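You operate a simulated robot arm through the tools that you are given. There is no shell and no other tool.

You run a simulated two-armed robot. Do the job below in one go: nothing can be reset, and whatever is moved stays where it is left.

TASK
Pick up the small carton marked "fuses" from the top of the check bench with one hand, pass it to the other hand and put it on the low shelf of the yellow rack. Set down upright: small carton.

It is judged by the outcome, as a careful person would: the job done as asked, and still so three seconds after it is handed in. It fails if anything else is knocked over, pushed out of place, dropped, spilled or broken.

THE ROBOT
Two 7-joint arms with two-finger parallel grippers on one trunk, on a base that moves. Base frame: it is fixed to the floor where the robot stands at the start and does not move with it; the origin is under the middle of the robot, x ahead of it, y to its left, z up; the surface under the hand at the start is at about z = 0.86. Lengths are in m, angles in rad, forces in N, time in s.
The left shoulder is at the start at [0.02, 0.17, 1.178], the right one opposite. With the tool pointing down near the work surface each hand reaches from about 0.2 to 0.68 m from the robot's upright axis, wherever it stands, measured 20 degrees to its own side. Places, roughly: low shelf of the yellow rack [1.2, 2.8, 0.3]. Payload 3.8 kg a hand.
Tool frame (each hand has its own): the origin (TCP) lies between the finger pads and is the grasp point; the fingertips stand 0.03 m ahead of it; z points along the fingers, y is the line along which they close. Largest opening 0.11 m; finger width 0.02, thickness 0.01; the body of the gripper, 0.048 by 0.112 m, starts 0.055 m behind the TCP.
Orientation is that of the tool frame in the base frame, as a unit quaternion [x, y, z, w]. With the fingers straight down and closing along the base's y, the tool's x points along the base's -x, its y along +y and its z along -z.

THE INTERFACE
- The arms move only by the tool play_rows. It takes "left_increments", "right_increments" or both (then of equal length, played together; a hand with none holds still); each is a list of rows, each a list of 7 numbers: the finger opening in m, from 0 to 0.11, then the shift along the tool's x, y, z in units of 25 mm (1.0 is 25 mm), then the turn, a rotation vector about the tool's x, y, z in units of 5 degrees (1.0 is 5 degrees). In form: [[claw, tx, ty, tz, rx, ry, rz], ...]. A call has 1 to 20 rows; each row shifts and turns the commanded pose from where the row before left it, along the tool's axes as they then stand. A call with a number of a shift or a turn outside -1 to 1 is refused whole. A row lasts 0.2 s, in which the tool goes at most 0.05 m and 0.15 rad; a call with a longer step from one row to the next is refused whole, and so is a gripper value outside its range. A pose out of reach is approached as far as the arm can. The call stops where the force on the tool passes 40 N (or 10 N more than at its start, if that is more) or the arm is blocked; 0.2 s more then pass. The fingers move at their own pace (about 0.072 m/s each) and stop on an object; they squeeze with about 25 N. The grip force told is the motor's: it shows also when the fingers shut on nothing. Time passes only in rows, and 0.2 s behind the last, so rows that do not move let the fingers close. The reply holds the time, the measured pose of the TCP, the force on the tool along the base axes, the opening and the grip force, in the units named above and with some noise, with the torque about the TCP (base axes, N m) and any sound that the robot's microphone picked up.
- Cameras (640 x 400 px; columns grow to the right, rows downward): "scene" is now at [0.1033, -0.0335, 1.3291]; the picture's right is [-0.39, -0.92, 0.00], its down [-0.54, 0.23, -0.81] and it looks along [0.75, -0.32, -0.59] (base axes); focal length 290 px, centre (320, 200). "left" rides on the left gripper at [0.072, -0.017, -0.103] in its tool frame; the picture's right is [0.23, 0.97, 0.00], its down [-0.76, 0.18, -0.62] and it looks along [-0.61, 0.14, 0.78] (tool axes); focal length 222 px, centre (320, 200). "right" rides on the right gripper at [0.072, 0.017, -0.103] in its tool frame; the picture's right is [-0.23, 0.97, 0.00], its down [-0.76, -0.18, -0.62] and it looks along [-0.61, -0.14, 0.78] (tool axes); focal length 222 px, centre (320, 200).
- grab_frame(camera): a new picture of that camera. The clock stands still meanwhile.
- move_column(by): moves the trunk up (or, below 0, down) by that many m; the arms and the scene camera ride with it, the base frame stays. It gives what a move gives, with no picture.
- steer(legs): drives the robot by 1 to 6 legs, each [ahead, turn to the left] in m and rad, along the robot's own axes; the way and the turn of a leg run together, so that a leg with both is an arc; at most 1.5 m and 3.142 rad a leg. The arms and the cameras ride along, it lands a little off, and it stops where it bumps. It gives what a move gives.
- head_to(pan, tilt): turns the head with the scene camera to pan (to the left, within 1.396 rad either way) and tilt (down, from -0.506 to 1.204), counted from straight ahead of the robot. It gives what a move gives.
- locate(camera, pixels): for up to 12 pixels [column, row] of the newest picture of that camera ("zoom" is the newest enlarged one), the place [x, y, z] in the base frame of the surface seen there, good to about 0.002 m. The clock stands still meanwhile.
- close_up(camera, box): a new picture of the part [left, top, right, bottom] of that camera's present view, enlarged. The clock stands still meanwhile.
- sign_off(): hands the job in; it is judged then, once.

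Open the grippers and draw the arms clear of the work before you hand the job in, unless the task says otherwise.

The tools are called after "Call:" as name(argument=value, ...) on one line, values as JSON. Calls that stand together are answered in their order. play_rows: Moves the arms, as the interface text tells. Its arguments: {"type":"object","properties":{"left_increments":{"type":"array"},"right_increments":{"type":"array"}},"required":[]} The other tools are called the same way: move_column (by) moves the trunk up or down; steer (legs) drives the base; head_to (pan, tilt) turns the head that bears the scene camera; grab_frame (camera) takes a picture; locate (camera, pixels) gives the place of the surface under pixels of a picture; close_up (camera, box) takes an enlarged picture of a part of a camera's view; sign_off () hands the job in.

At the start:

```text
clock: 0.0
left_tool_pos: [0.4202, -0.0479, 1.1681]
left_orientation: [0.0, 1.0, 0.0, 0.0]
left_contact_force: [-0.1, 0.0, -0.7]
left_ft_torque: [0.02, 0.01, -0.02]
left_grip_width: 0.1101
left_grasp_force: 0.0
right_tool_pos: [0.2957, -0.3867, 1.1053]
right_orientation: [0.0, 1.0, 0.0, -0.001]
right_contact_force: [-0.5, 0.1, 1.0]
right_ft_torque: [0.01, -0.01, 0.02]
right_grip_width: 0.11
right_grasp_force: 0.0
trunk travel left (down, up): [-0.275, 0.295]
robot x, y, heading: [0.0007, 0.0029, 0.002]
head pan, tilt (commanded): [-0.4, 0.628]
```

scene: 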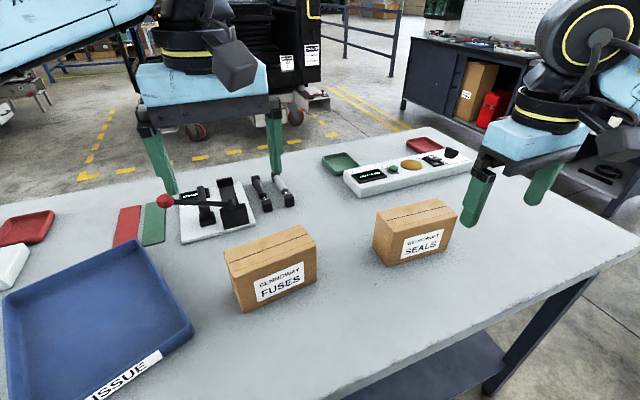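
right: 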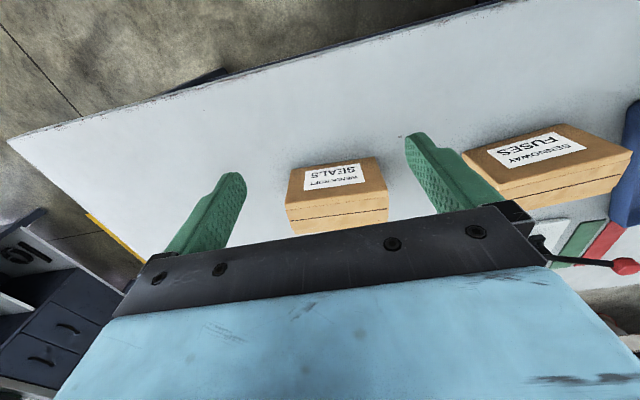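
left: 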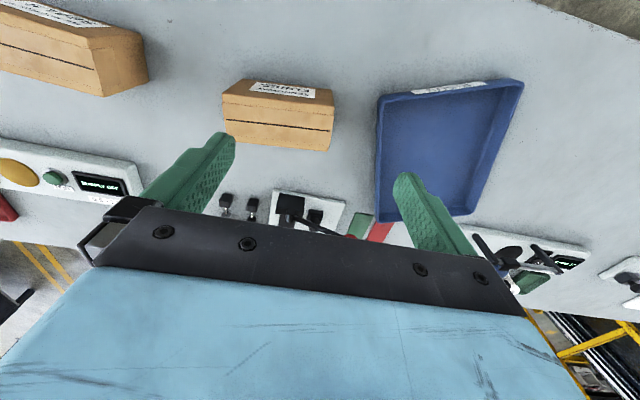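

The scene picture shows the FUSES carton around (270,265) with top corners near (225,250),(300,227),(316,240),(240,272). I measure its corners and its surroundings.

Call:
locate(camera="scene", pixels=[[228, 252], [298, 229], [314, 240], [240, 275], [270, 250], [243, 308], [315, 275], [280, 283], [376, 213], [435, 200], [454, 215], [388, 238]])

Call:
close_up(camera="scene", box=[180, 180, 360, 320])

```text
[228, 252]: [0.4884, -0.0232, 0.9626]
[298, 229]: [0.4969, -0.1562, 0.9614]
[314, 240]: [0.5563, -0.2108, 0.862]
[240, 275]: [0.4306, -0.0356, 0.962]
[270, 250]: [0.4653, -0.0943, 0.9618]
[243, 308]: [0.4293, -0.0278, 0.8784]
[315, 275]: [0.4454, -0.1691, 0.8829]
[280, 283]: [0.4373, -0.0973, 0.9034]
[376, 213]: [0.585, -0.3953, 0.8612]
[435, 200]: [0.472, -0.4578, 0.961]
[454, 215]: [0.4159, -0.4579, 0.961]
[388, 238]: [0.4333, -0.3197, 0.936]
```

```text
2.86 times, centred on (270, 250) of scene
```

zoom: 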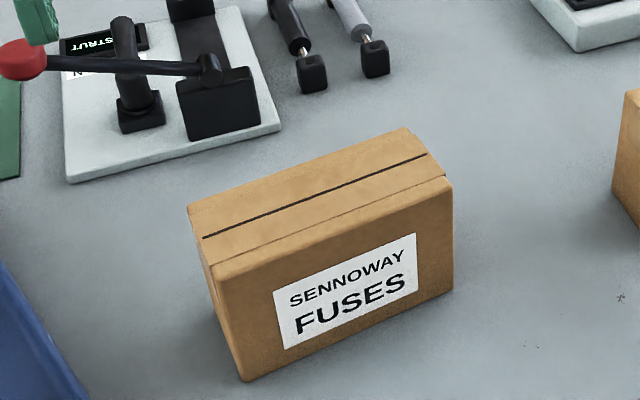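

The zoom shows the carton's top corners at about (190,208), (405,130), (450,180), (215,268). I measure these and points on its faces in the zoom.

Call:
locate(camera="zoom", pixels=[[194, 208], [404, 132], [446, 183], [216, 275], [320, 200], [212, 290], [240, 375], [448, 285], [300, 225], [360, 290], [225, 330], [600, 300]])

Call:
head_to(pan=1.1, tilt=0.4)

Call:
grab_frame(camera="scene")

```text
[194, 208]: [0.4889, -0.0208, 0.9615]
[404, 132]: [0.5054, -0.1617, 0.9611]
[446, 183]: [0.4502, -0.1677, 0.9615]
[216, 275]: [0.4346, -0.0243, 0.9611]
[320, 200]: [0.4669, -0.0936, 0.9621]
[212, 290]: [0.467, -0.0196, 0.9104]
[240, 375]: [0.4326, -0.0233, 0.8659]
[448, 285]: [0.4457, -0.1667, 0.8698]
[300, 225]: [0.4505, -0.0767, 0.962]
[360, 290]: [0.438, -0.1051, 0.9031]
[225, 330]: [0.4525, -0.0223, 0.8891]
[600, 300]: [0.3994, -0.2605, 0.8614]
```

```text
clock: 1.6
left_tool_pos: [0.4186, -0.0472, 1.1684]
left_orientation: [0.0, 1.0, 0.0, 0.0]
left_contact_force: [0.5, 0.5, -0.5]
left_ft_torque: [-0.02, 0.0, -0.01]
left_grip_width: 0.1098
left_grasp_force: 0.0
right_tool_pos: [0.295, -0.3882, 1.1054]
right_orientation: [0.0, 1.0, 0.0, 0.0]
right_contact_force: [-0.2, -0.1, 0.5]
right_ft_torque: [0.03, 0.02, 0.0]
right_grip_width: 0.1101
right_grasp_force: 0.0
trunk travel left (down, up): [-0.275, 0.295]
robot x, y, heading: [0.0006, -0.0023, 0.006]
head pan, tilt (commanded): [1.1, 0.4]
```

```text
taken
```

scene: 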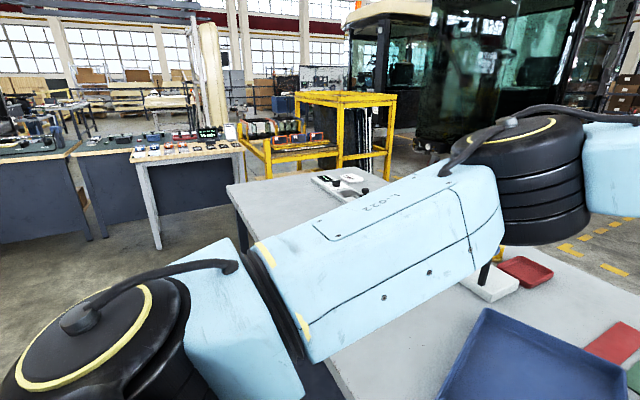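

The yellow rack appears at about (340,130), with an intermediate shelf near (310,150). I take a closer look at it.

Call:
close_up(camera="scene", box=[220, 70, 420, 195])

Call:
locate(camera="scene", pixels=[[298, 98], [368, 108], [389, 95], [330, 91], [270, 158], [337, 152], [230, 190], [241, 240], [338, 165], [388, 180], [150, 245], [620, 270]])

```text
3.20 times, centred on (320, 132) of scene
```

zoom: 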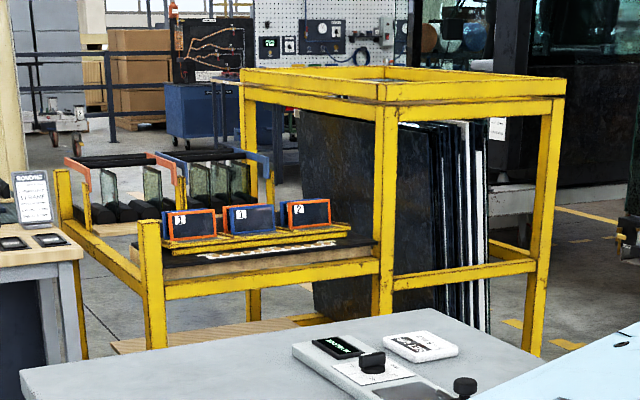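

```text
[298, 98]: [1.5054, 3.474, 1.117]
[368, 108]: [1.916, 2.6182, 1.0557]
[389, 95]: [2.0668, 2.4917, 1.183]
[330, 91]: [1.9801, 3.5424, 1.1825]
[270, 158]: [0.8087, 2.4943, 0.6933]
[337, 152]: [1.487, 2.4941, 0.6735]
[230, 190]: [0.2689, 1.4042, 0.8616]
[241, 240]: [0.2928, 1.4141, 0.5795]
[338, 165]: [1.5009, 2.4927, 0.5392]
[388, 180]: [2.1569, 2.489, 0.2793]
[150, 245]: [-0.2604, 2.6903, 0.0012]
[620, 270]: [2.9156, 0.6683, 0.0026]
```

The rack's left part spans x≈0.8–1.5 at y≈2.49. I measure the surfaces inside the left part (dark ledge at zoom (270,255), frames, wood below).

Call:
locate(camera="zoom", pixels=[[250, 262], [250, 245], [190, 225], [300, 246], [140, 212], [100, 215], [250, 270], [200, 335], [310, 320], [270, 287], [90, 245], [150, 225]])

Call:
head_to(pan=1.39, tilt=0.5)

Call:
grab_frame(camera="scene")

```text
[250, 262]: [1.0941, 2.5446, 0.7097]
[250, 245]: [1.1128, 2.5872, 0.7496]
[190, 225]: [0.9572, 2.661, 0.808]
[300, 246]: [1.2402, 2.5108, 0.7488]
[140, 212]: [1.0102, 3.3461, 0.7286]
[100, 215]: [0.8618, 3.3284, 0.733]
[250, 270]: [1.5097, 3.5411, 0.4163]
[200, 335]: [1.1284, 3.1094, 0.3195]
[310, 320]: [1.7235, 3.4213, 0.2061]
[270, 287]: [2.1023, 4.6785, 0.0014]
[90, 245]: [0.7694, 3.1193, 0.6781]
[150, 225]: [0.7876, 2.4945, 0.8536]
```

```text
clock: 2.4
left_tool_pos: [0.4185, -0.0472, 1.1682]
left_orientation: [0.0, 1.0, 0.0, 0.0]
left_contact_force: [0.3, 0.4, -0.1]
left_ft_torque: [0.0, 0.01, -0.03]
left_grip_width: 0.1102
left_grasp_force: 0.1
right_tool_pos: [0.2959, -0.3876, 1.1043]
right_orientation: [-0.001, 1.0, 0.0, 0.0]
right_contact_force: [-0.6, 0.5, -0.5]
right_ft_torque: [-0.02, 0.01, 0.0]
right_grip_width: 0.1098
right_grasp_force: 0.1
trunk travel left (down, up): [-0.275, 0.295]
robot x, y, heading: [0.0003, -0.0002, 0.003]
head pan, tilt (commanded): [1.389, 0.499]
```

```text
taken
```

scene: 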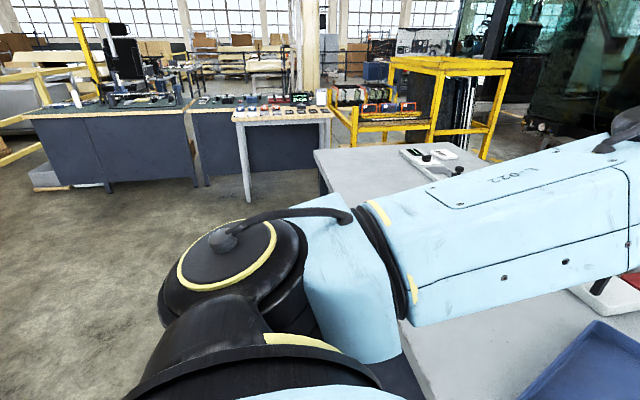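

The rack has a lower wooden shelf near z≈0.3 behind the front bar (z≈0.67) at y≈2.49. I now shift the left hand to the left so that the right hand can come over the carton, and look at the bench again.

Call:
play_rows(left_increments=[[0.11, 0, 1, 0, 0, 0, 0], [0.11, 0, 1, 0, 0, 0, 0], [0.11, 0, 1, 0, 0, 0, 0], [0.11, 0, 1, 0, 0, 0, 0], [0.11, 0, 1, 0, 0, 0, 0], [0.11, 0, 1, 0, 0, 0, 0], [0.11, 0, 1, 0, 0, 0, 0], [0.11, 0, 1, 0, 0, 0, 0], [0.11, 0, 1, 0, 0, 0, 0], [0.11, 0, 1, 0, 0, 0, 0], [0.11, 0, 1, 0, 0, 0, 0], [0.11, 0, 1, 0, 0, 0, 0]])

Call:
head_to(pan=-0.2, tilt=0.75)

Call:
grab_frame(camera="scene")

```text
clock: 5.0
left_tool_pos: [0.4169, 0.2519, 1.1673]
left_orientation: [0.0, 1.0, 0.0, 0.0]
left_contact_force: [0.4, 0.7, -1.0]
left_ft_torque: [-0.02, 0.01, -0.01]
left_grip_width: 0.1102
left_grasp_force: 0.0
right_tool_pos: [0.294, -0.387, 1.1036]
right_orientation: [0.0, 1.0, -0.001, 0.0]
right_contact_force: [-0.5, -0.1, 0.6]
right_ft_torque: [-0.02, -0.01, 0.0]
right_grip_width: 0.11
right_grasp_force: 0.0
trunk travel left (down, up): [-0.275, 0.295]
robot x, y, heading: [0.0005, -0.0002, -0.0]
head pan, tilt (commanded): [1.389, 0.499]
```

```text
clock: 6.7
left_tool_pos: [0.4171, 0.2516, 1.1668]
left_orientation: [0.0, 1.0, 0.0, 0.0]
left_contact_force: [0.5, 0.2, 0.6]
left_ft_torque: [0.01, -0.01, 0.01]
left_grip_width: 0.1101
left_grasp_force: 0.0
right_tool_pos: [0.2957, -0.3881, 1.1052]
right_orientation: [0.0, 1.0, 0.0, 0.0]
right_contact_force: [0.7, 0.7, -0.6]
right_ft_torque: [-0.03, 0.04, 0.01]
right_grip_width: 0.1102
right_grasp_force: 0.1
trunk travel left (down, up): [-0.275, 0.295]
robot x, y, heading: [-0.0015, 0.0003, -0.002]
head pan, tilt (commanded): [-0.201, 0.75]
```

```text
taken
```

scene: 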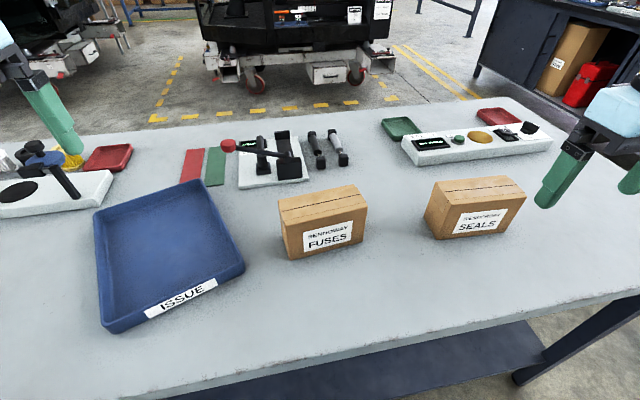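

The carton is at (325,222) with the clamp base at (275,175) and two small tools at (320,150) and (338,148). I measure the free space around the carton for the fingers.

Call:
locate(camera="scene", pixels=[[308, 180], [322, 166], [345, 164], [243, 190], [284, 204], [352, 186], [364, 200], [290, 222], [325, 200], [428, 212], [240, 265], [325, 238]])

Call:
close_up(camera="scene", box=[240, 150, 400, 275])

```text
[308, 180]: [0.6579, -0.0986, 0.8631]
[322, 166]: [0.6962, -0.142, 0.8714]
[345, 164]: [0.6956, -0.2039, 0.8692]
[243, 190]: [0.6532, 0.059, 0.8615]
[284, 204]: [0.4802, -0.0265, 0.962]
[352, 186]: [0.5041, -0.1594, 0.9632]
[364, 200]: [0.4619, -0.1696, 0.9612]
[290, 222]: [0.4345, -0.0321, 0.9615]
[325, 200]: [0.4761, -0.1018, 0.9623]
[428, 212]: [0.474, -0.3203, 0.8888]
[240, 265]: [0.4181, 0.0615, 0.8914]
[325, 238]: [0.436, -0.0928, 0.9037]
```

```text
3.20 times, centred on (320, 212) of scene
```

zoom: 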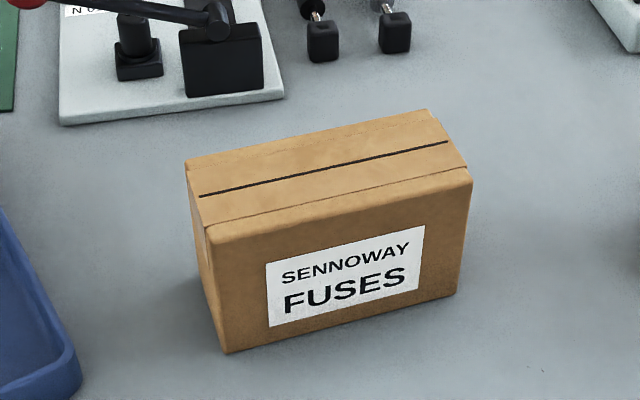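

The top seam in the zoom runs from (202,196) to (447,142), marking the carton's middle line; I measure it for the grip alignment.

Call:
locate(camera="zoom", pixels=[[204, 196], [325, 169], [445, 142], [188, 166], [208, 232], [430, 112], [468, 175], [300, 222], [400, 198], [260, 148], [380, 122], [200, 250]])

```text
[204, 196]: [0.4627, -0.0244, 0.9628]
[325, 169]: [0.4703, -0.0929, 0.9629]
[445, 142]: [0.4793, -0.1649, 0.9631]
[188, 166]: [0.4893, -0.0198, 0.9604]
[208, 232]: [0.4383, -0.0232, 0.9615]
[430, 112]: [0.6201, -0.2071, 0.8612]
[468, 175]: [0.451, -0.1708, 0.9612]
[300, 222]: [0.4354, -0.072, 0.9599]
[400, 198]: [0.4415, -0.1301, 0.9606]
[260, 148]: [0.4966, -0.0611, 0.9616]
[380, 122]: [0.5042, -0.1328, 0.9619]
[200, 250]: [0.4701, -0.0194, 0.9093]
```

The seam gives the carton axis as turned about 6.7° from base −y, centre near (0.471,−0.0945). I turn both wrists in place so the jaws close across the carton: right by −96.7°, left by +90°.

Call:
play_rows(left_increments=[[0.11, 0, 0, 0, 0, 0, 1], [0.11, 0, 0, 0, 0, 0, 1], [0.11, 0, 0, 0, 0, 0, 1], [0.11, 0, 0, 0, 0, 0, 1], [0.11, 0, 0, 0, 0, 0, 1], [0.11, 0, 0, 0, 0, 0, 1], [0.11, 0, 0, 0, 0, 0, 1], [0.11, 0, 0, 0, 0, 0, 1], [0.11, 0, 0, 0, 0, 0, 1], [0.11, 0, 0, 0, 0, 0, 1], [0.11, 0, 0, 0, 0, 0, 1], [0.11, 0, 0, 0, 0, 0, 1], [0.11, 0, 0, 0, 0, 0, 1], [0.11, 0, 0, 0, 0, 0, 1], [0.11, 0, 0, 0, 0, 0, 1], [0.11, 0, 0, 0, 0, 0, 1], [0.11, 0, 0, 0, 0, 0, 1], [0.11, 0, 0, 0, 0, 0, 1], [0.11, 0, 0, 0, 0, 0, 0], [0.11, 0, 0, 0, 0, 0, 0]], right_increments=[[0.11, 0, 0, 0, 0, 0, -0.967], [0.11, 0, 0, 0, 0, 0, -0.967], [0.11, 0, 0, 0, 0, 0, -0.967], [0.11, 0, 0, 0, 0, 0, -0.967], [0.11, 0, 0, 0, 0, 0, -0.967], [0.11, 0, 0, 0, 0, 0, -0.967], [0.11, 0, 0, 0, 0, 0, -0.967], [0.11, 0, 0, 0, 0, 0, -0.967], [0.11, 0, 0, 0, 0, 0, -0.967], [0.11, 0, 0, 0, 0, 0, -0.967], [0.11, 0, 0, 0, 0, 0, -0.967], [0.11, 0, 0, 0, 0, 0, -0.967], [0.11, 0, 0, 0, 0, 0, -0.967], [0.11, 0, 0, 0, 0, 0, -0.967], [0.11, 0, 0, 0, 0, 0, -0.967], [0.11, 0, 0, 0, 0, 0, -0.967], [0.11, 0, 0, 0, 0, 0, -0.967], [0.11, 0, 0, 0, 0, 0, -0.967], [0.11, 0, 0, 0, 0, 0, -0.967], [0.11, 0, 0, 0, 0, 0, -0.967]])

```text
clock: 10.8
left_tool_pos: [0.2866, 0.1449, 1.1494]
left_orientation: [0.707, 0.707, 0.0, 0.0]
left_contact_force: [-0.2, -0.6, -0.2]
left_ft_torque: [-0.01, 0.0, -0.01]
left_grip_width: 0.1099
left_grasp_force: 0.1
left hand out of reach, approached as far as the arm can: row 11, 12, 13, 14, 15, 16, 17, 18
right_tool_pos: [0.2312, -0.2063, 1.118]
right_orientation: [0.715, -0.699, -0.001, 0.0]
right_contact_force: [0.2, -0.1, -0.6]
right_ft_torque: [-0.03, 0.02, 0.01]
right_grip_width: 0.1099
right_grasp_force: 0.1
right hand out of reach, approached as far as the arm can: row 8, 9, 10, 11, 12, 13, 14, 15, 16, 17, 18, 19, 20
trunk travel left (down, up): [-0.275, 0.295]
robot x, y, heading: [0.0009, 0.001, 0.0]
head pan, tilt (commanded): [-0.201, 0.75]
```

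Both wrists reached the turn but were drawn in from their places (left now at [0.287,0.145], right at [0.231,−0.206]), so this turn direction strains the arms. I look at the arms before going on.

Call:
grab_frame(camera="scene")

```text
taken
```

scene: 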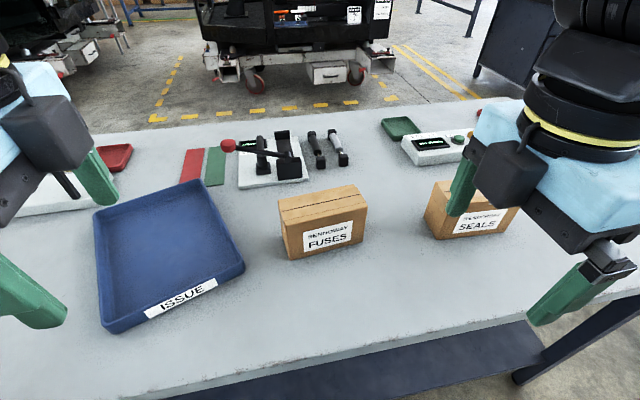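

In this picture a dark block sits at (45,130) on the left hand and at (505,170) on the right hand; I measure these to understand on which side the camera housings are, and take the hand pictures.

Call:
locate(camera="scene", pixels=[[45, 130], [505, 170], [465, 185], [555, 290], [95, 180], [30, 295], [560, 180], [20, 85]])

Call:
grab_frame(camera="left")

Call:
grab_frame(camera="right")

```text
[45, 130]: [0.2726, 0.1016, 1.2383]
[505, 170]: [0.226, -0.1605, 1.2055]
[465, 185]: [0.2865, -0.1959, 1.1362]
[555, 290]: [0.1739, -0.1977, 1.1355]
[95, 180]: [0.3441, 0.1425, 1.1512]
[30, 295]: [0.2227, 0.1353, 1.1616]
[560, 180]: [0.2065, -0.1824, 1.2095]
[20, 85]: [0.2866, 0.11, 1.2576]
```

```text
taken
```

left: 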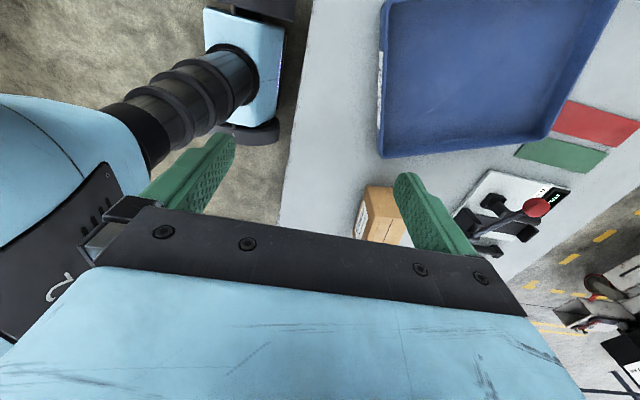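

```text
taken
```

right: 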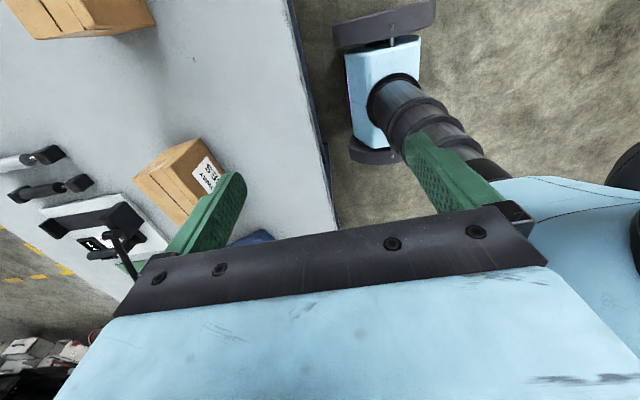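

The hand cameras sit outboard as expected, with a motor block on the inboard side; this turn direction is near a joint limit. I turn both wrists back to the default, then will try the opposite direction.

Call:
play_rows(left_increments=[[0.11, 0, 0, 0, 0, 0, -1], [0.11, 0, 0, 0, 0, 0, -1], [0.11, 0, 0, 0, 0, 0, -1], [0.11, 0, 0, 0, 0, 0, -1], [0.11, 0, 0, 0, 0, 0, -1], [0.11, 0, 0, 0, 0, 0, -1], [0.11, 0, 0, 0, 0, 0, -1], [0.11, 0, 0, 0, 0, 0, -1], [0.11, 0, 0, 0, 0, 0, -1], [0.11, 0, 0, 0, 0, 0, -1], [0.11, 0, 0, 0, 0, 0, -1], [0.11, 0, 0, 0, 0, 0, -1], [0.11, 0, 0, 0, 0, 0, -1], [0.11, 0, 0, 0, 0, 0, -1], [0.11, 0, 0, 0, 0, 0, -1], [0.11, 0, 0, 0, 0, 0, -1], [0.11, 0, 0, 0, 0, 0, -1], [0.11, 0, 0, 0, 0, 0, -1], [0.11, 0, 0, 0, 0, 0, 0], [0.11, 0, 0, 0, 0, 0, 0]], right_increments=[[0.11, 0, 0, 0, 0, 0, 0.967], [0.11, 0, 0, 0, 0, 0, 0.967], [0.11, 0, 0, 0, 0, 0, 0.967], [0.11, 0, 0, 0, 0, 0, 0.967], [0.11, 0, 0, 0, 0, 0, 0.967], [0.11, 0, 0, 0, 0, 0, 0.967], [0.11, 0, 0, 0, 0, 0, 0.967], [0.11, 0, 0, 0, 0, 0, 0.967], [0.11, 0, 0, 0, 0, 0, 0.967], [0.11, 0, 0, 0, 0, 0, 0.967], [0.11, 0, 0, 0, 0, 0, 0.967], [0.11, 0, 0, 0, 0, 0, 0.967], [0.11, 0, 0, 0, 0, 0, 0.967], [0.11, 0, 0, 0, 0, 0, 0.967], [0.11, 0, 0, 0, 0, 0, 0.967], [0.11, 0, 0, 0, 0, 0, 0.967], [0.11, 0, 0, 0, 0, 0, 0.967], [0.11, 0, 0, 0, 0, 0, 0.967], [0.11, 0, 0, 0, 0, 0, 0.967], [0.11, 0, 0, 0, 0, 0, 0.967]])

```text
clock: 15.1
left_tool_pos: [0.2866, 0.1445, 1.1488]
left_orientation: [0.001, 1.0, 0.0, 0.0]
left_contact_force: [-0.4, -0.2, 0.8]
left_ft_torque: [-0.02, 0.01, -0.03]
left_grip_width: 0.1098
left_grasp_force: 0.1
right_tool_pos: [0.2311, -0.2071, 1.1172]
right_orientation: [0.046, 0.999, 0.0, -0.001]
right_contact_force: [1.1, 0.2, 0.1]
right_ft_torque: [-0.01, 0.01, 0.0]
right_grip_width: 0.11
right_grasp_force: 0.0
trunk travel left (down, up): [-0.275, 0.295]
robot x, y, heading: [-0.0016, -0.0005, 0.002]
head pan, tilt (commanded): [-0.201, 0.75]
```

Both hands are back at the default turn but stayed drawn in. I move them out again (left to about [0.41,0.25], right to about [0.36,−0.21]) and turn them the other way round.

Call:
play_rows(left_increments=[[0.11, -1, 0.8, 0, 0, 0, 0], [0.11, -1, 0.8, 0, 0, 0, 0], [0.11, -1, 0.8, 0, 0, 0, 0], [0.11, -1, 0.8, 0, 0, 0, 0], [0.11, -1, 0.8, 0, 0, 0, 0], [0.11, 0, 0, 0, 0, 0, -1], [0.11, 0, 0, 0, 0, 0, -1], [0.11, 0, 0, 0, 0, 0, -1], [0.11, 0, 0, 0, 0, 0, -1], [0.11, 0, 0, 0, 0, 0, -1], [0.11, 0, 0, 0, 0, 0, -1]], right_increments=[[0.11, -1, 0, 0, 0, 0, 0], [0.11, -1, 0, 0, 0, 0, 0], [0.11, -1, 0, 0, 0, 0, 0], [0.11, -1, 0, 0, 0, 0, 0], [0.11, -1, 0, 0, 0, 0, 0], [0.11, 0, 0, 0, 0, 0, 0.975], [0.11, 0, 0, 0, 0, 0, 0.975], [0.11, 0, 0, 0, 0, 0, 0.975], [0.11, 0, 0, 0, 0, 0, 0.975], [0.11, 0, 0, 0, 0, 0, 0.975], [0.11, 0, 0, 0, 0, 0, 0.975]])

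```text
clock: 17.4
left_tool_pos: [0.4131, 0.2445, 1.1496]
left_orientation: [-0.259, 0.966, 0.0, -0.001]
left_contact_force: [-0.1, -0.3, -0.4]
left_ft_torque: [0.04, 0.0, 0.02]
left_grip_width: 0.1103
left_grasp_force: 0.1
right_tool_pos: [0.3549, -0.2177, 1.1181]
right_orientation: [0.297, 0.955, 0.001, -0.001]
right_contact_force: [0.2, 0.1, -0.2]
right_ft_torque: [0.02, 0.03, 0.02]
right_grip_width: 0.1099
right_grasp_force: 0.0
trunk travel left (down, up): [-0.275, 0.295]
robot x, y, heading: [-0.0006, 0.0022, -0.001]
head pan, tilt (commanded): [-0.201, 0.75]
```

No reach trouble at 30° this way. I continue turning: left by −60° more, right by about +49° more.

Call:
play_rows(left_increments=[[0.11, 0, 0, 0, 0, 0, -1], [0.11, 0, 0, 0, 0, 0, -1], [0.11, 0, 0, 0, 0, 0, -1], [0.11, 0, 0, 0, 0, 0, -1], [0.11, 0, 0, 0, 0, 0, -1], [0.11, 0, 0, 0, 0, 0, -1], [0.11, 0, 0, 0, 0, 0, -1], [0.11, 0, 0, 0, 0, 0, -1], [0.11, 0, 0, 0, 0, 0, -1], [0.11, 0, 0, 0, 0, 0, -1], [0.11, 0, 0, 0, 0, 0, -1], [0.11, 0, 0, 0, 0, 0, -1]], right_increments=[[0.11, 0, 0, 0, 0, 0, 0.975], [0.11, 0, 0, 0, 0, 0, 0.975], [0.11, 0, 0, 0, 0, 0, 0.975], [0.11, 0, 0, 0, 0, 0, 0.975], [0.11, 0, 0, 0, 0, 0, 0.975], [0.11, 0, 0, 0, 0, 0, 0.975], [0.11, 0, 0, 0, 0, 0, 0.975], [0.11, 0, 0, 0, 0, 0, 0.975], [0.11, 0, 0, 0, 0, 0, 0.975], [0.11, 0, 0, 0, 0, 0, 0.975], [0.11, 0, 0, 0, 0, 0, 0], [0.11, 0, 0, 0, 0, 0, 0]])

Call:
grab_frame(camera="scene")

```text
clock: 20.1
left_tool_pos: [0.4116, 0.2447, 1.1493]
left_orientation: [0.708, -0.707, 0.0, 0.0]
left_contact_force: [-0.2, 0.0, -0.3]
left_ft_torque: [0.0, -0.02, -0.01]
left_grip_width: 0.1101
left_grasp_force: 0.0
right_tool_pos: [0.3551, -0.2171, 1.117]
right_orientation: [0.664, 0.747, 0.0, -0.001]
right_contact_force: [0.1, 0.4, 0.4]
right_ft_torque: [-0.02, -0.01, 0.02]
right_grip_width: 0.1101
right_grasp_force: 0.1
trunk travel left (down, up): [-0.275, 0.295]
robot x, y, heading: [-0.0012, -0.0024, 0.002]
head pan, tilt (commanded): [-0.201, 0.75]
```

```text
taken
```

scene: 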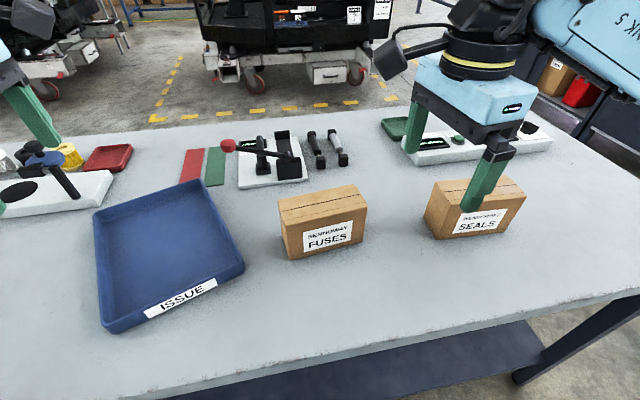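

The right jaw now closes along the carton's thickness, with no reach limit. A dark block with a bracket is at (400,55) on the carton side of the right hand; I measure it to plan clearance for the pass.

Call:
locate(camera="scene", pixels=[[400, 55], [385, 45], [385, 75], [420, 47], [440, 42], [415, 100], [480, 90], [500, 112], [410, 120], [490, 160], [470, 200], [480, 60]])

Call:
close_up(camera="scene", box=[360, 0, 600, 220])

Call:
grab_frame(camera="right")

Call:
grab_frame(camera="left")

```text
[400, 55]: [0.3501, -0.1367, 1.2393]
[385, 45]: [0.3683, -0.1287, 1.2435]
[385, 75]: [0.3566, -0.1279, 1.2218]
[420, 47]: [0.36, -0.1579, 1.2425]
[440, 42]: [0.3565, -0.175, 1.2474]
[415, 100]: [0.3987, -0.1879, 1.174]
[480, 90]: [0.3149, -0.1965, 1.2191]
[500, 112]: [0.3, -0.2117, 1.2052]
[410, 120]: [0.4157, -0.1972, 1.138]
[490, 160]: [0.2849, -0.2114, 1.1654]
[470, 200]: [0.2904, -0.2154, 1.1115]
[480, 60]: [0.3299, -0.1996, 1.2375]
```

```text
1.82 times, centred on (480, 110) of scene
```

zoom: 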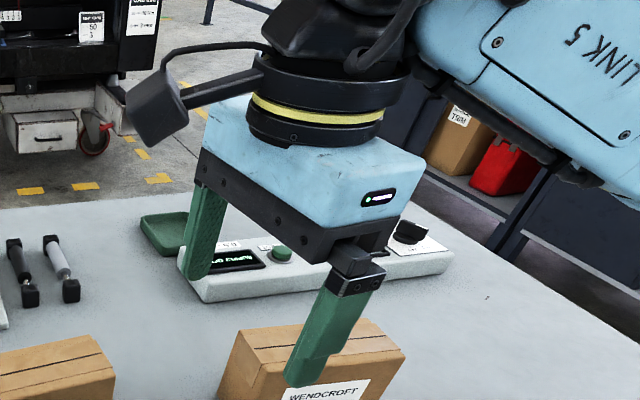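

```text
taken
```

right: 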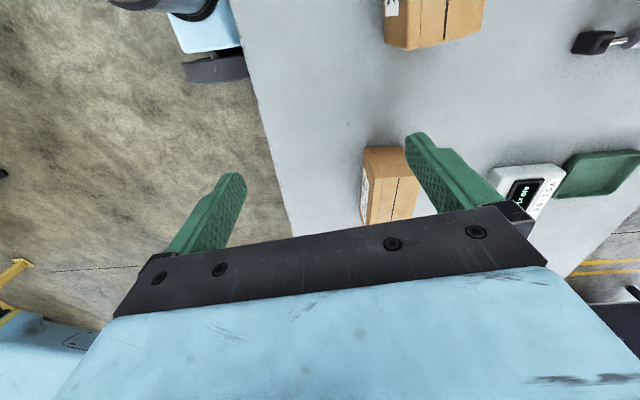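

```text
taken
```

left: 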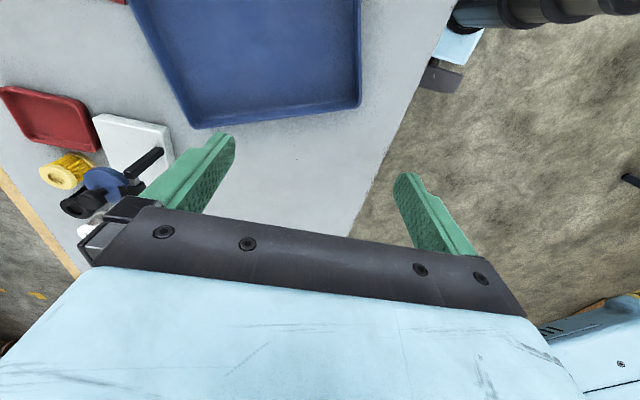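

The dark block is the camera housing, standing 6–9 cm to the tool's +x side. I plan for the left hand to receive the carton tilted forward (for placing under the rack's bar), so I first turn the left hand back to the default and test a 65° forward tilt.

Call:
play_rows(left_increments=[[0.11, 0, 0, 0, 0, 0, 1], [0.11, 0, 0, 0, 0, 0, 1], [0.11, 0, 0, 0, 0, 0, 1], [0.11, 0, 0, 0, 0, 0, 1], [0.11, 0, 0, 0, 0, 0, 1], [0.11, 0, 0, 0, 0, 0, 1], [0.11, 0, 0, 0, 0, 0, 1], [0.11, 0, 0, 0, 0, 0, 1], [0.11, 0, 0, 0, 0, 0, 1], [0.11, 0, 0, 0, 0, 0, 1], [0.11, 0, 0, 0, 0, 0, 1], [0.11, 0, 0, 0, 0, 0, 1], [0.11, 0, 0, 0, 0, 0, 1], [0.11, 0, 0, 0, 0, 0, 1], [0.11, 0, 0, 0, 0, 0, 1], [0.11, 0, 0, 0, 0, 0, 1], [0.11, 0, 0, 0, 0, 0, 1], [0.11, 0, 0, 0, 0, 0, 1]])

Call:
play_rows(left_increments=[[0.11, -0.6, 0, 0, 0, -1, 0], [0.11, -0.6, 0, 0, 0, -1, 0], [0.11, -0.6, 0, 0, 0, -1, 0], [0.11, -0.6, 0, 0.2, 0, -1, 0], [0.11, -0.5, 0, 0.3, 0, -1, 0], [0.11, 0, 0, 0, 0, -1, 0], [0.11, 0, 0, 0, 0, -1, 0], [0.11, 0, 0, 0, 0, -1, 0], [0.11, 0, 0, 0, 0, -1, 0], [0.11, 0, 0, 0, 0, -1, 0], [0.11, 0, 0, 0, 0, -1, 0], [0.11, 0, 0, 0, 0, -1, 0], [0.11, 0, 0, 0, 0, -1, 0]])

Call:
grab_frame(camera="scene")

```text
clock: 23.9
left_tool_pos: [0.4105, 0.2443, 1.1483]
left_orientation: [0.0, 1.0, 0.0, 0.0]
left_contact_force: [0.2, 0.3, 0.4]
left_ft_torque: [0.0, 0.02, -0.02]
left_grip_width: 0.1099
left_grasp_force: 0.0
right_tool_pos: [0.3553, -0.2171, 1.1167]
right_orientation: [0.665, 0.747, 0.0, -0.001]
right_contact_force: [-0.8, -0.1, -0.7]
right_ft_torque: [0.0, -0.01, 0.0]
right_grip_width: 0.1099
right_grasp_force: 0.0
trunk travel left (down, up): [-0.275, 0.295]
robot x, y, heading: [0.0033, 0.0028, -0.003]
head pan, tilt (commanded): [-0.201, 0.75]
```

```text
clock: 26.6
left_tool_pos: [0.4855, 0.2435, 1.1508]
left_orientation: [-0.001, 0.843, 0.001, 0.538]
left_contact_force: [0.1, -0.3, -0.4]
left_ft_torque: [0.01, -0.01, -0.01]
left_grip_width: 0.1101
left_grasp_force: 0.1
right_tool_pos: [0.3536, -0.2163, 1.116]
right_orientation: [0.665, 0.747, 0.0, 0.0]
right_contact_force: [0.9, 0.1, -0.8]
right_ft_torque: [-0.02, -0.02, 0.05]
right_grip_width: 0.1098
right_grasp_force: 0.1
trunk travel left (down, up): [-0.275, 0.295]
robot x, y, heading: [0.0003, 0.0037, 0.0]
head pan, tilt (commanded): [-0.201, 0.75]
```

```text
taken
```

scene: 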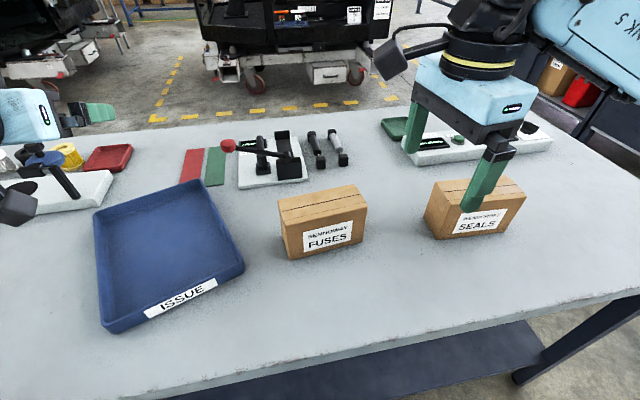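

The 65° forward tilt is reachable. To test the low placing pose safely, I raise the trunk fully and lower the tilted left hand above the tray, which is equivalent to reaching the low shelf with the trunk down.

Call:
move_column(by=0.29)

Call:
play_rows(left_increments=[[0.11, 0.9, -0.3, 0.42, 0, 0, 0], [0.11, 0.9, -0.3, 0.42, 0, 0, 0], [0.11, 0.9, -0.3, 0.42, 0, 0, 0], [0.11, 0.9, -0.3, 0.42, 0, 0, 0], [0.11, 0.9, -0.3, 0.42, 0, 0, 0], [0.11, 0.9, -0.3, 0.42, 0, 0, 0], [0.11, 0.9, -0.3, 0.42, 0, 0, 0], [0.11, 0.9, -0.3, 0.42, 0, 0, 0], [0.11, 0.9, -0.3, 0.42, 0, 0, 0], [0.11, 0.9, -0.3, 0.42, 0, 0, 0], [0.11, 0.9, 0, 0.42, 0, 0, 0], [0.11, 0.9, 0, 0.42, 0, 0, 0], [0.11, 0.9, 0, 0.42, 0, 0, 0], [0.11, 0.9, 0, 0.42, 0, 0, 0], [0.11, 0.9, 0, 0.42, 0, 0, 0], [0.11, 0.9, 0, 0.42, 0, 0, 0], [0.11, 0.9, 0, 0.42, 0, 0, 0]])

Call:
grab_frame(camera="scene")

```text
clock: 29.6
left_tool_pos: [0.4864, 0.2444, 1.4386]
left_orientation: [0.0, 0.843, 0.0, 0.537]
left_contact_force: [-0.1, 0.3, -0.1]
left_ft_torque: [0.0, 0.0, 0.02]
left_grip_width: 0.11
left_grasp_force: 0.0
right_tool_pos: [0.3545, -0.2161, 1.4061]
right_orientation: [0.665, 0.747, 0.001, -0.001]
right_contact_force: [-0.1, 0.1, -0.8]
right_ft_torque: [0.0, -0.02, -0.03]
right_grip_width: 0.1102
right_grasp_force: 0.0
trunk travel left (down, up): [-0.565, 0.005]
robot x, y, heading: [0.0033, -0.0009, -0.004]
head pan, tilt (commanded): [-0.201, 0.75]
```

```text
clock: 33.2
left_tool_pos: [0.4865, 0.2162, 1.3397]
left_orientation: [-0.001, 0.844, 0.001, 0.537]
left_contact_force: [0.4, -0.1, -0.1]
left_ft_torque: [0.0, 0.0, -0.02]
left_grip_width: 0.11
left_grasp_force: 0.0
left hand out of reach, approached as far as the arm can: row 5, 6, 7, 8, 9, 10, 11, 12, 13, 14, 15, 16, 17
right_tool_pos: [0.3542, -0.2158, 1.4068]
right_orientation: [0.665, 0.747, 0.0, 0.0]
right_contact_force: [0.2, -0.7, 0.6]
right_ft_torque: [0.0, -0.02, 0.02]
right_grip_width: 0.1102
right_grasp_force: 0.0
trunk travel left (down, up): [-0.565, 0.005]
robot x, y, heading: [-0.0017, 0.0028, 0.001]
head pan, tilt (commanded): [-0.201, 0.75]
```

```text
taken
```

scene: 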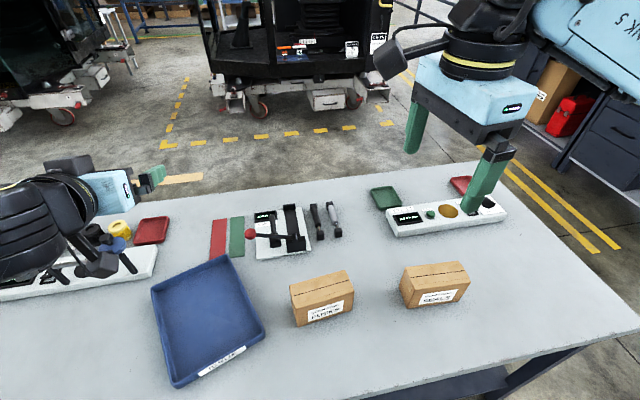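

With the trunk up, the left hand stops at z≈1.34 at this tilt, so the wrist limit depends on distance. I probe further out: forward 0.15 m, then down.

Call:
play_rows(left_increments=[[0.11, -0.42, 0, 0.9, 0, 0, 0], [0.11, -0.42, 0, 0.9, 0, 0, 0], [0.11, -0.42, 0, 0.9, 0, 0, 0], [0.11, -0.42, 0, 0.9, 0, 0, 0], [0.11, -0.42, 0, 0.9, 0, 0, 0], [0.11, -0.42, 0, 0.9, 0, 0, 0], [0.11, 0.9, 0, 0.42, 0, 0, 0], [0.11, 0.9, 0, 0.42, 0, 0, 0], [0.11, 0.9, 0, 0.42, 0, 0, 0], [0.11, 0.9, 0, 0.42, 0, 0, 0], [0.11, 0.9, 0, 0.42, 0, 0, 0], [0.11, 0.9, 0, 0.42, 0, 0, 0], [0.11, 0.9, 0, 0.42, 0, 0, 0], [0.11, 0.9, 0, 0.42, 0, 0, 0]])

```text
clock: 36.2
left_tool_pos: [0.6349, 0.211, 1.287]
left_orientation: [0.003, 0.844, -0.004, 0.536]
left_contact_force: [0.2, 0.0, 0.2]
left_ft_torque: [0.03, 0.03, 0.02]
left_grip_width: 0.1099
left_grasp_force: 0.0
left hand out of reach, approached as far as the arm can: row 9, 10, 11, 12, 13, 14
right_tool_pos: [0.3546, -0.2173, 1.4071]
right_orientation: [0.664, 0.747, 0.001, -0.001]
right_contact_force: [0.5, -0.5, 0.0]
right_ft_torque: [-0.01, 0.01, 0.03]
right_grip_width: 0.1099
right_grasp_force: 0.2
trunk travel left (down, up): [-0.565, 0.005]
robot x, y, heading: [0.0019, 0.0008, -0.004]
head pan, tilt (commanded): [-0.201, 0.75]
```

Further out it reaches a little lower (z≈1.287). I reduce the tilt to 50° and probe downward over the flat red/green plates at about x=0.68, y=0.13.

Call:
play_rows(left_increments=[[0.11, 0, -1, 0, 0, 1, 0], [0.11, 0, -1, 0, 0, 1, 0], [0.11, 0, -1, 0, 0, 1, 0], [0.11, -0.643, 0, 0.766, 0, 0, 0], [0.11, -0.643, 0, 0.766, 0, 0, 0], [0.11, 0.766, 0, 0.643, 0, 0, 0], [0.11, 0.766, 0, 0.643, 0, 0, 0], [0.11, 0.766, 0, 0.643, 0, 0, 0], [0.11, 0.766, 0, 0.643, 0, 0, 0], [0.11, 0.766, 0, 0.643, 0, 0, 0], [0.11, 0.766, 0, 0.643, 0, 0, 0], [0.11, 0.766, 0, 0.643, 0, 0, 0], [0.11, 0.766, 0, 0.643, 0, 0, 0], [0.11, 0.766, 0, 0.643, 0, 0, 0], [0.11, 0.766, 0, 0.643, 0, 0, 0]])

Call:
grab_frame(camera="scene")

```text
clock: 39.4
left_tool_pos: [0.6852, 0.1364, 1.0363]
left_orientation: [0.0, 0.906, 0.0, 0.423]
left_contact_force: [-0.1, 0.6, -0.6]
left_ft_torque: [0.02, 0.01, -0.01]
left_grip_width: 0.11
left_grasp_force: 0.0
right_tool_pos: [0.3552, -0.217, 1.4066]
right_orientation: [0.665, 0.747, 0.001, 0.0]
right_contact_force: [0.6, 0.4, 0.6]
right_ft_torque: [0.0, -0.01, 0.0]
right_grip_width: 0.11
right_grasp_force: 0.1
trunk travel left (down, up): [-0.565, 0.005]
robot x, y, heading: [0.0009, 0.0015, -0.0]
head pan, tilt (commanded): [-0.201, 0.75]
```

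```text
taken
```

scene: 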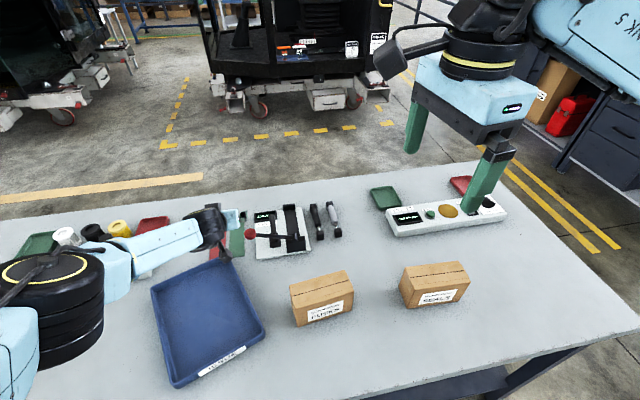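

A 50° tilt works at z=1.036 here (equal to about 0.47 with trunk down). The clamp's red knob is near (248,233), so I measure it and the nearby items before probing lower.

Call:
locate(camera="scene", pixels=[[248, 233], [232, 245], [213, 232], [118, 228], [150, 225], [235, 220], [225, 215], [190, 235], [95, 232], [207, 290], [265, 213], [180, 200]])

Call:
grab_frame(camera="left")

```text
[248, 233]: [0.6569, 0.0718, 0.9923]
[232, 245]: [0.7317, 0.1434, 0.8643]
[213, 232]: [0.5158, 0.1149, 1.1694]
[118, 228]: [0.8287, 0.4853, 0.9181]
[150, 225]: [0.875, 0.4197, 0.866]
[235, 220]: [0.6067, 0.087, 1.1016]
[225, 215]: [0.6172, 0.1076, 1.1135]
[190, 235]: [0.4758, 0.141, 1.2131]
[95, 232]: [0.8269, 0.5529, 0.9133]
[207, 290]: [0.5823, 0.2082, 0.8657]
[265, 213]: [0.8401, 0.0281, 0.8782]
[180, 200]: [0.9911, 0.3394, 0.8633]
```

```text
taken
```

left: 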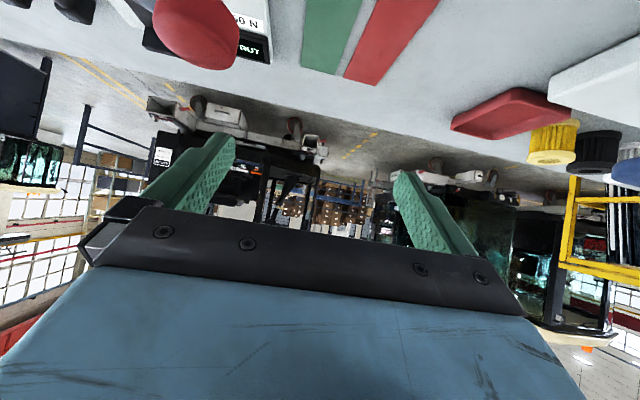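

The knob top is at z≈0.99 near [0.657,0.072], so I shift the left hand to y≈0.2 and probe lower, then back toward the robot to learn the reach.

Call:
play_rows(left_increments=[[0.11, 0, 0.9, 0, 0, 0, 0], [0.11, 0, 0.9, 0, 0, 0, 0], [0.11, 0, 0.9, 0, 0, 0, 0], [0.11, 0.766, 0, 0.643, 0, 0, 0], [0.11, 0.766, 0, 0.643, 0, 0, 0], [0.11, 0.766, 0, 0.643, 0, 0, 0], [0.11, 0.643, 0, -0.766, 0, 0, 0], [0.11, 0.643, 0, -0.766, 0, 0, 0], [0.11, 0.643, 0, -0.766, 0, 0, 0]])

```text
clock: 41.4
left_tool_pos: [0.6481, 0.1949, 0.9569]
left_orientation: [0.0, 0.906, 0.0, 0.422]
left_contact_force: [-0.1, -0.7, 1.0]
left_ft_torque: [-0.03, 0.01, -0.01]
left_grip_width: 0.1101
left_grasp_force: 0.1
left hand out of reach, approached as far as the arm can: row 5, 6, 7, 8, 9
right_tool_pos: [0.3533, -0.2171, 1.4066]
right_orientation: [0.664, 0.747, 0.001, -0.001]
right_contact_force: [-0.5, 0.1, 0.4]
right_ft_torque: [0.02, 0.04, -0.03]
right_grip_width: 0.1098
right_grasp_force: 0.0
trunk travel left (down, up): [-0.565, 0.005]
robot x, y, heading: [-0.0009, 0.0016, 0.001]
head pan, tilt (commanded): [-0.201, 0.75]
```

A 50° tilt reaches z≈0.957 at x≈0.65 with trunk up, i.e. about 0.39 on the shelf with the trunk fully down — workable. I now raise the left hand well clear before lowering the trunk again for the pick.

Call:
play_rows(left_increments=[[0.11, -0.766, 0, -0.643, 0, 0, 0], [0.11, -0.766, 0, -0.643, 0, 0, 0], [0.11, -0.766, 0, -0.643, 0, 0, 0], [0.11, -0.766, 0, -0.643, 0, 0, 0], [0.11, -0.766, 0, -0.643, 0, 0, 0], [0.11, -0.766, 0, -0.643, 0, 0, 0], [0.11, -0.766, 0, -0.643, 0, 0, 0], [0.11, -0.766, 0, -0.643, 0, 0, 0], [0.11, -0.766, 0, -0.643, 0, 0, 0], [0.11, -0.766, 0, -0.643, 0, 0, 0], [0.11, -0.766, 0, -0.643, 0, 0, 0], [0.11, -0.766, 0, -0.643, 0, 0, 0], [0.11, -0.766, 0, -0.643, 0, 0, 0], [0.11, -0.766, 0, -0.643, 0, 0, 0], [0.11, -0.766, 0, -0.643, 0, 0, 0], [0.11, 0.643, 0.5, -0.766, 0, 0, 0], [0.11, 0.643, 0.5, -0.766, 0, 0, 0], [0.11, 0.643, 0.5, -0.766, 0, 0, 0], [0.11, 0.643, 0.5, -0.766, 0, 0, 0], [0.11, 0.643, 0.5, -0.766, 0, 0, 0]])

```text
clock: 45.6
left_tool_pos: [0.5984, 0.2593, 1.2561]
left_orientation: [-0.001, 0.906, 0.0, 0.423]
left_contact_force: [0.3, -0.5, -0.2]
left_ft_torque: [0.01, 0.01, 0.01]
left_grip_width: 0.1099
left_grasp_force: 0.1
left hand out of reach, approached as far as the arm can: row 1, 2, 3, 4, 5, 6, 7, 8, 9
right_tool_pos: [0.3535, -0.216, 1.4066]
right_orientation: [0.664, 0.748, -0.001, 0.0]
right_contact_force: [0.3, 0.5, -0.4]
right_ft_torque: [0.05, -0.01, -0.01]
right_grip_width: 0.1101
right_grasp_force: 0.0
trunk travel left (down, up): [-0.565, 0.005]
robot x, y, heading: [-0.0022, 0.0003, -0.003]
head pan, tilt (commanded): [-0.201, 0.75]
```

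The left hand is now at [0.598,0.259,1.256]; I bring it further up and back before lowering the trunk.

Call:
play_rows(left_increments=[[0.11, -0.766, 0, -0.643, 0, 0, 0], [0.11, -0.766, 0, -0.643, 0, 0, 0], [0.11, -0.766, 0, -0.643, 0, 0, 0], [0.11, -0.766, 0, -0.643, 0, 0, 0], [0.11, -0.766, 0, -0.643, 0, 0, 0], [0.11, -0.766, 0, -0.643, 0, 0, 0], [0.11, -0.766, 0, -0.643, 0, 0, 0], [0.11, -0.766, 0, -0.643, 0, 0, 0], [0.11, 0.643, 0.5, -0.766, 0, 0, 0], [0.11, 0.643, 0.5, -0.766, 0, 0, 0], [0.11, 0.643, 0.5, -0.766, 0, 0, 0], [0.11, 0.643, 0.5, -0.766, 0, 0, 0], [0.11, 0.643, 0, -0.766, 0, 0, 0]])

Call:
move_column(by=-0.24)

Call:
grab_frame(camera="scene")

```text
clock: 48.4
left_tool_pos: [0.4742, 0.3103, 1.4564]
left_orientation: [0.001, 0.906, 0.0, 0.422]
left_contact_force: [-0.2, -0.4, -0.1]
left_ft_torque: [-0.01, 0.01, 0.0]
left_grip_width: 0.1099
left_grasp_force: 0.1
right_tool_pos: [0.3546, -0.2165, 1.4077]
right_orientation: [0.665, 0.747, 0.001, 0.0]
right_contact_force: [-0.8, -0.1, -0.5]
right_ft_torque: [0.01, -0.04, 0.0]
right_grip_width: 0.1101
right_grasp_force: 0.0
trunk travel left (down, up): [-0.565, 0.005]
robot x, y, heading: [0.0015, 0.0035, -0.002]
head pan, tilt (commanded): [-0.201, 0.75]
```

```text
clock: 50.9
left_tool_pos: [0.4739, 0.3123, 1.2151]
left_orientation: [0.001, 0.906, -0.001, 0.423]
left_contact_force: [0.0, 0.4, 0.4]
left_ft_torque: [0.01, -0.02, -0.01]
left_grip_width: 0.11
left_grasp_force: 0.0
right_tool_pos: [0.3548, -0.2172, 1.1667]
right_orientation: [0.664, 0.747, 0.001, 0.0]
right_contact_force: [-0.9, 0.2, -0.1]
right_ft_torque: [0.02, 0.02, -0.03]
right_grip_width: 0.1098
right_grasp_force: 0.1
trunk travel left (down, up): [-0.325, 0.245]
robot x, y, heading: [0.0011, -0.0001, 0.001]
head pan, tilt (commanded): [-0.201, 0.75]
```

```text
taken
```

scene: 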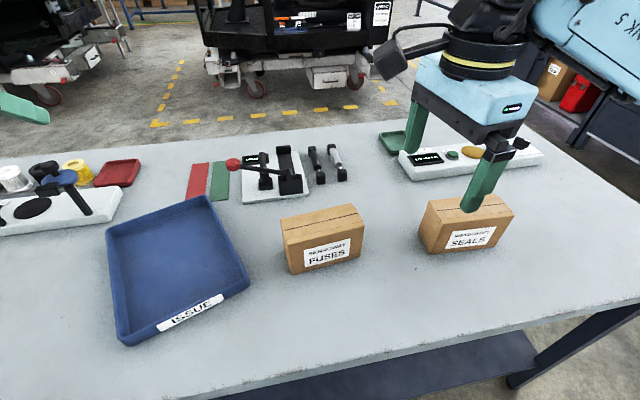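

The carton is unchanged at (320,240) and the right hand is aligned. I bring the right hand over the carton's right end at z≈1.10 and tilt it 20° so the hand leans away from where the left hand will come in.

Call:
play_rows(right_increments=[[0.11, 0.464, 0.863, 0.447, 0, 0, 0], [0.11, 0.464, 0.863, 0.447, 0, 0, 0], [0.11, 0.464, 0.863, 0.447, 0, 0, 0], [0.11, 0.464, 0.863, 0.447, 0, 0, 0], [0.11, 0.464, 0.863, 0.447, 0, 0, 0], [0.11, 0.464, 0.863, 0.447, 0, 0, 0], [0.11, 0, 0, 0, 0, 1, 0], [0.11, 0, 0, 0, 0, 1, 0], [0.11, 0, 0, 0, 0, 1, 0], [0.11, 0, 0, 0, 0, 1, 0], [0.11, 0, 0, 0, 0, 0, 0]])

Call:
grab_frame(camera="scene")

Call:
grab_frame(camera="right")

```text
clock: 53.3
left_tool_pos: [0.4738, 0.3117, 1.2155]
left_orientation: [0.0, 0.906, 0.0, 0.423]
left_contact_force: [0.3, 0.4, -0.7]
left_ft_torque: [-0.01, 0.04, -0.01]
left_grip_width: 0.1101
left_grasp_force: 0.1
right_tool_pos: [0.4764, -0.1313, 1.0993]
right_orientation: [0.654, 0.737, 0.115, -0.131]
right_contact_force: [0.2, -1.0, -0.4]
right_ft_torque: [-0.01, 0.01, 0.01]
right_grip_width: 0.1102
right_grasp_force: 0.1
trunk travel left (down, up): [-0.325, 0.245]
robot x, y, heading: [0.0016, 0.0005, 0.002]
head pan, tilt (commanded): [-0.201, 0.75]
```

```text
taken
```

scene: 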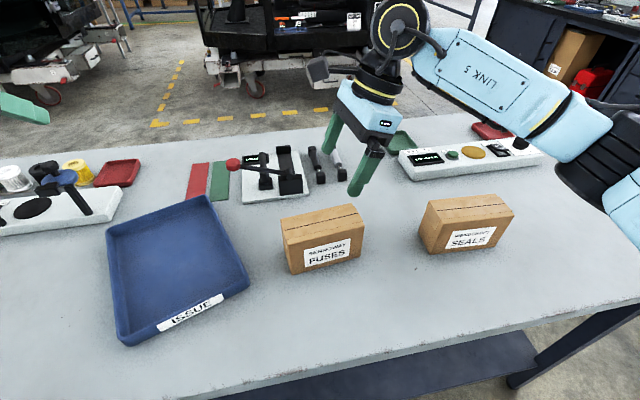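

```text
taken
```

right: 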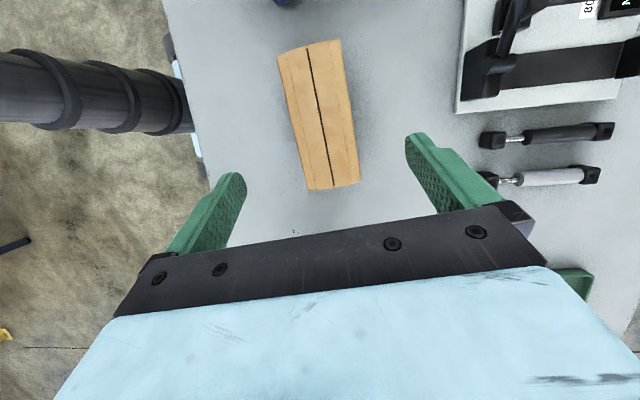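

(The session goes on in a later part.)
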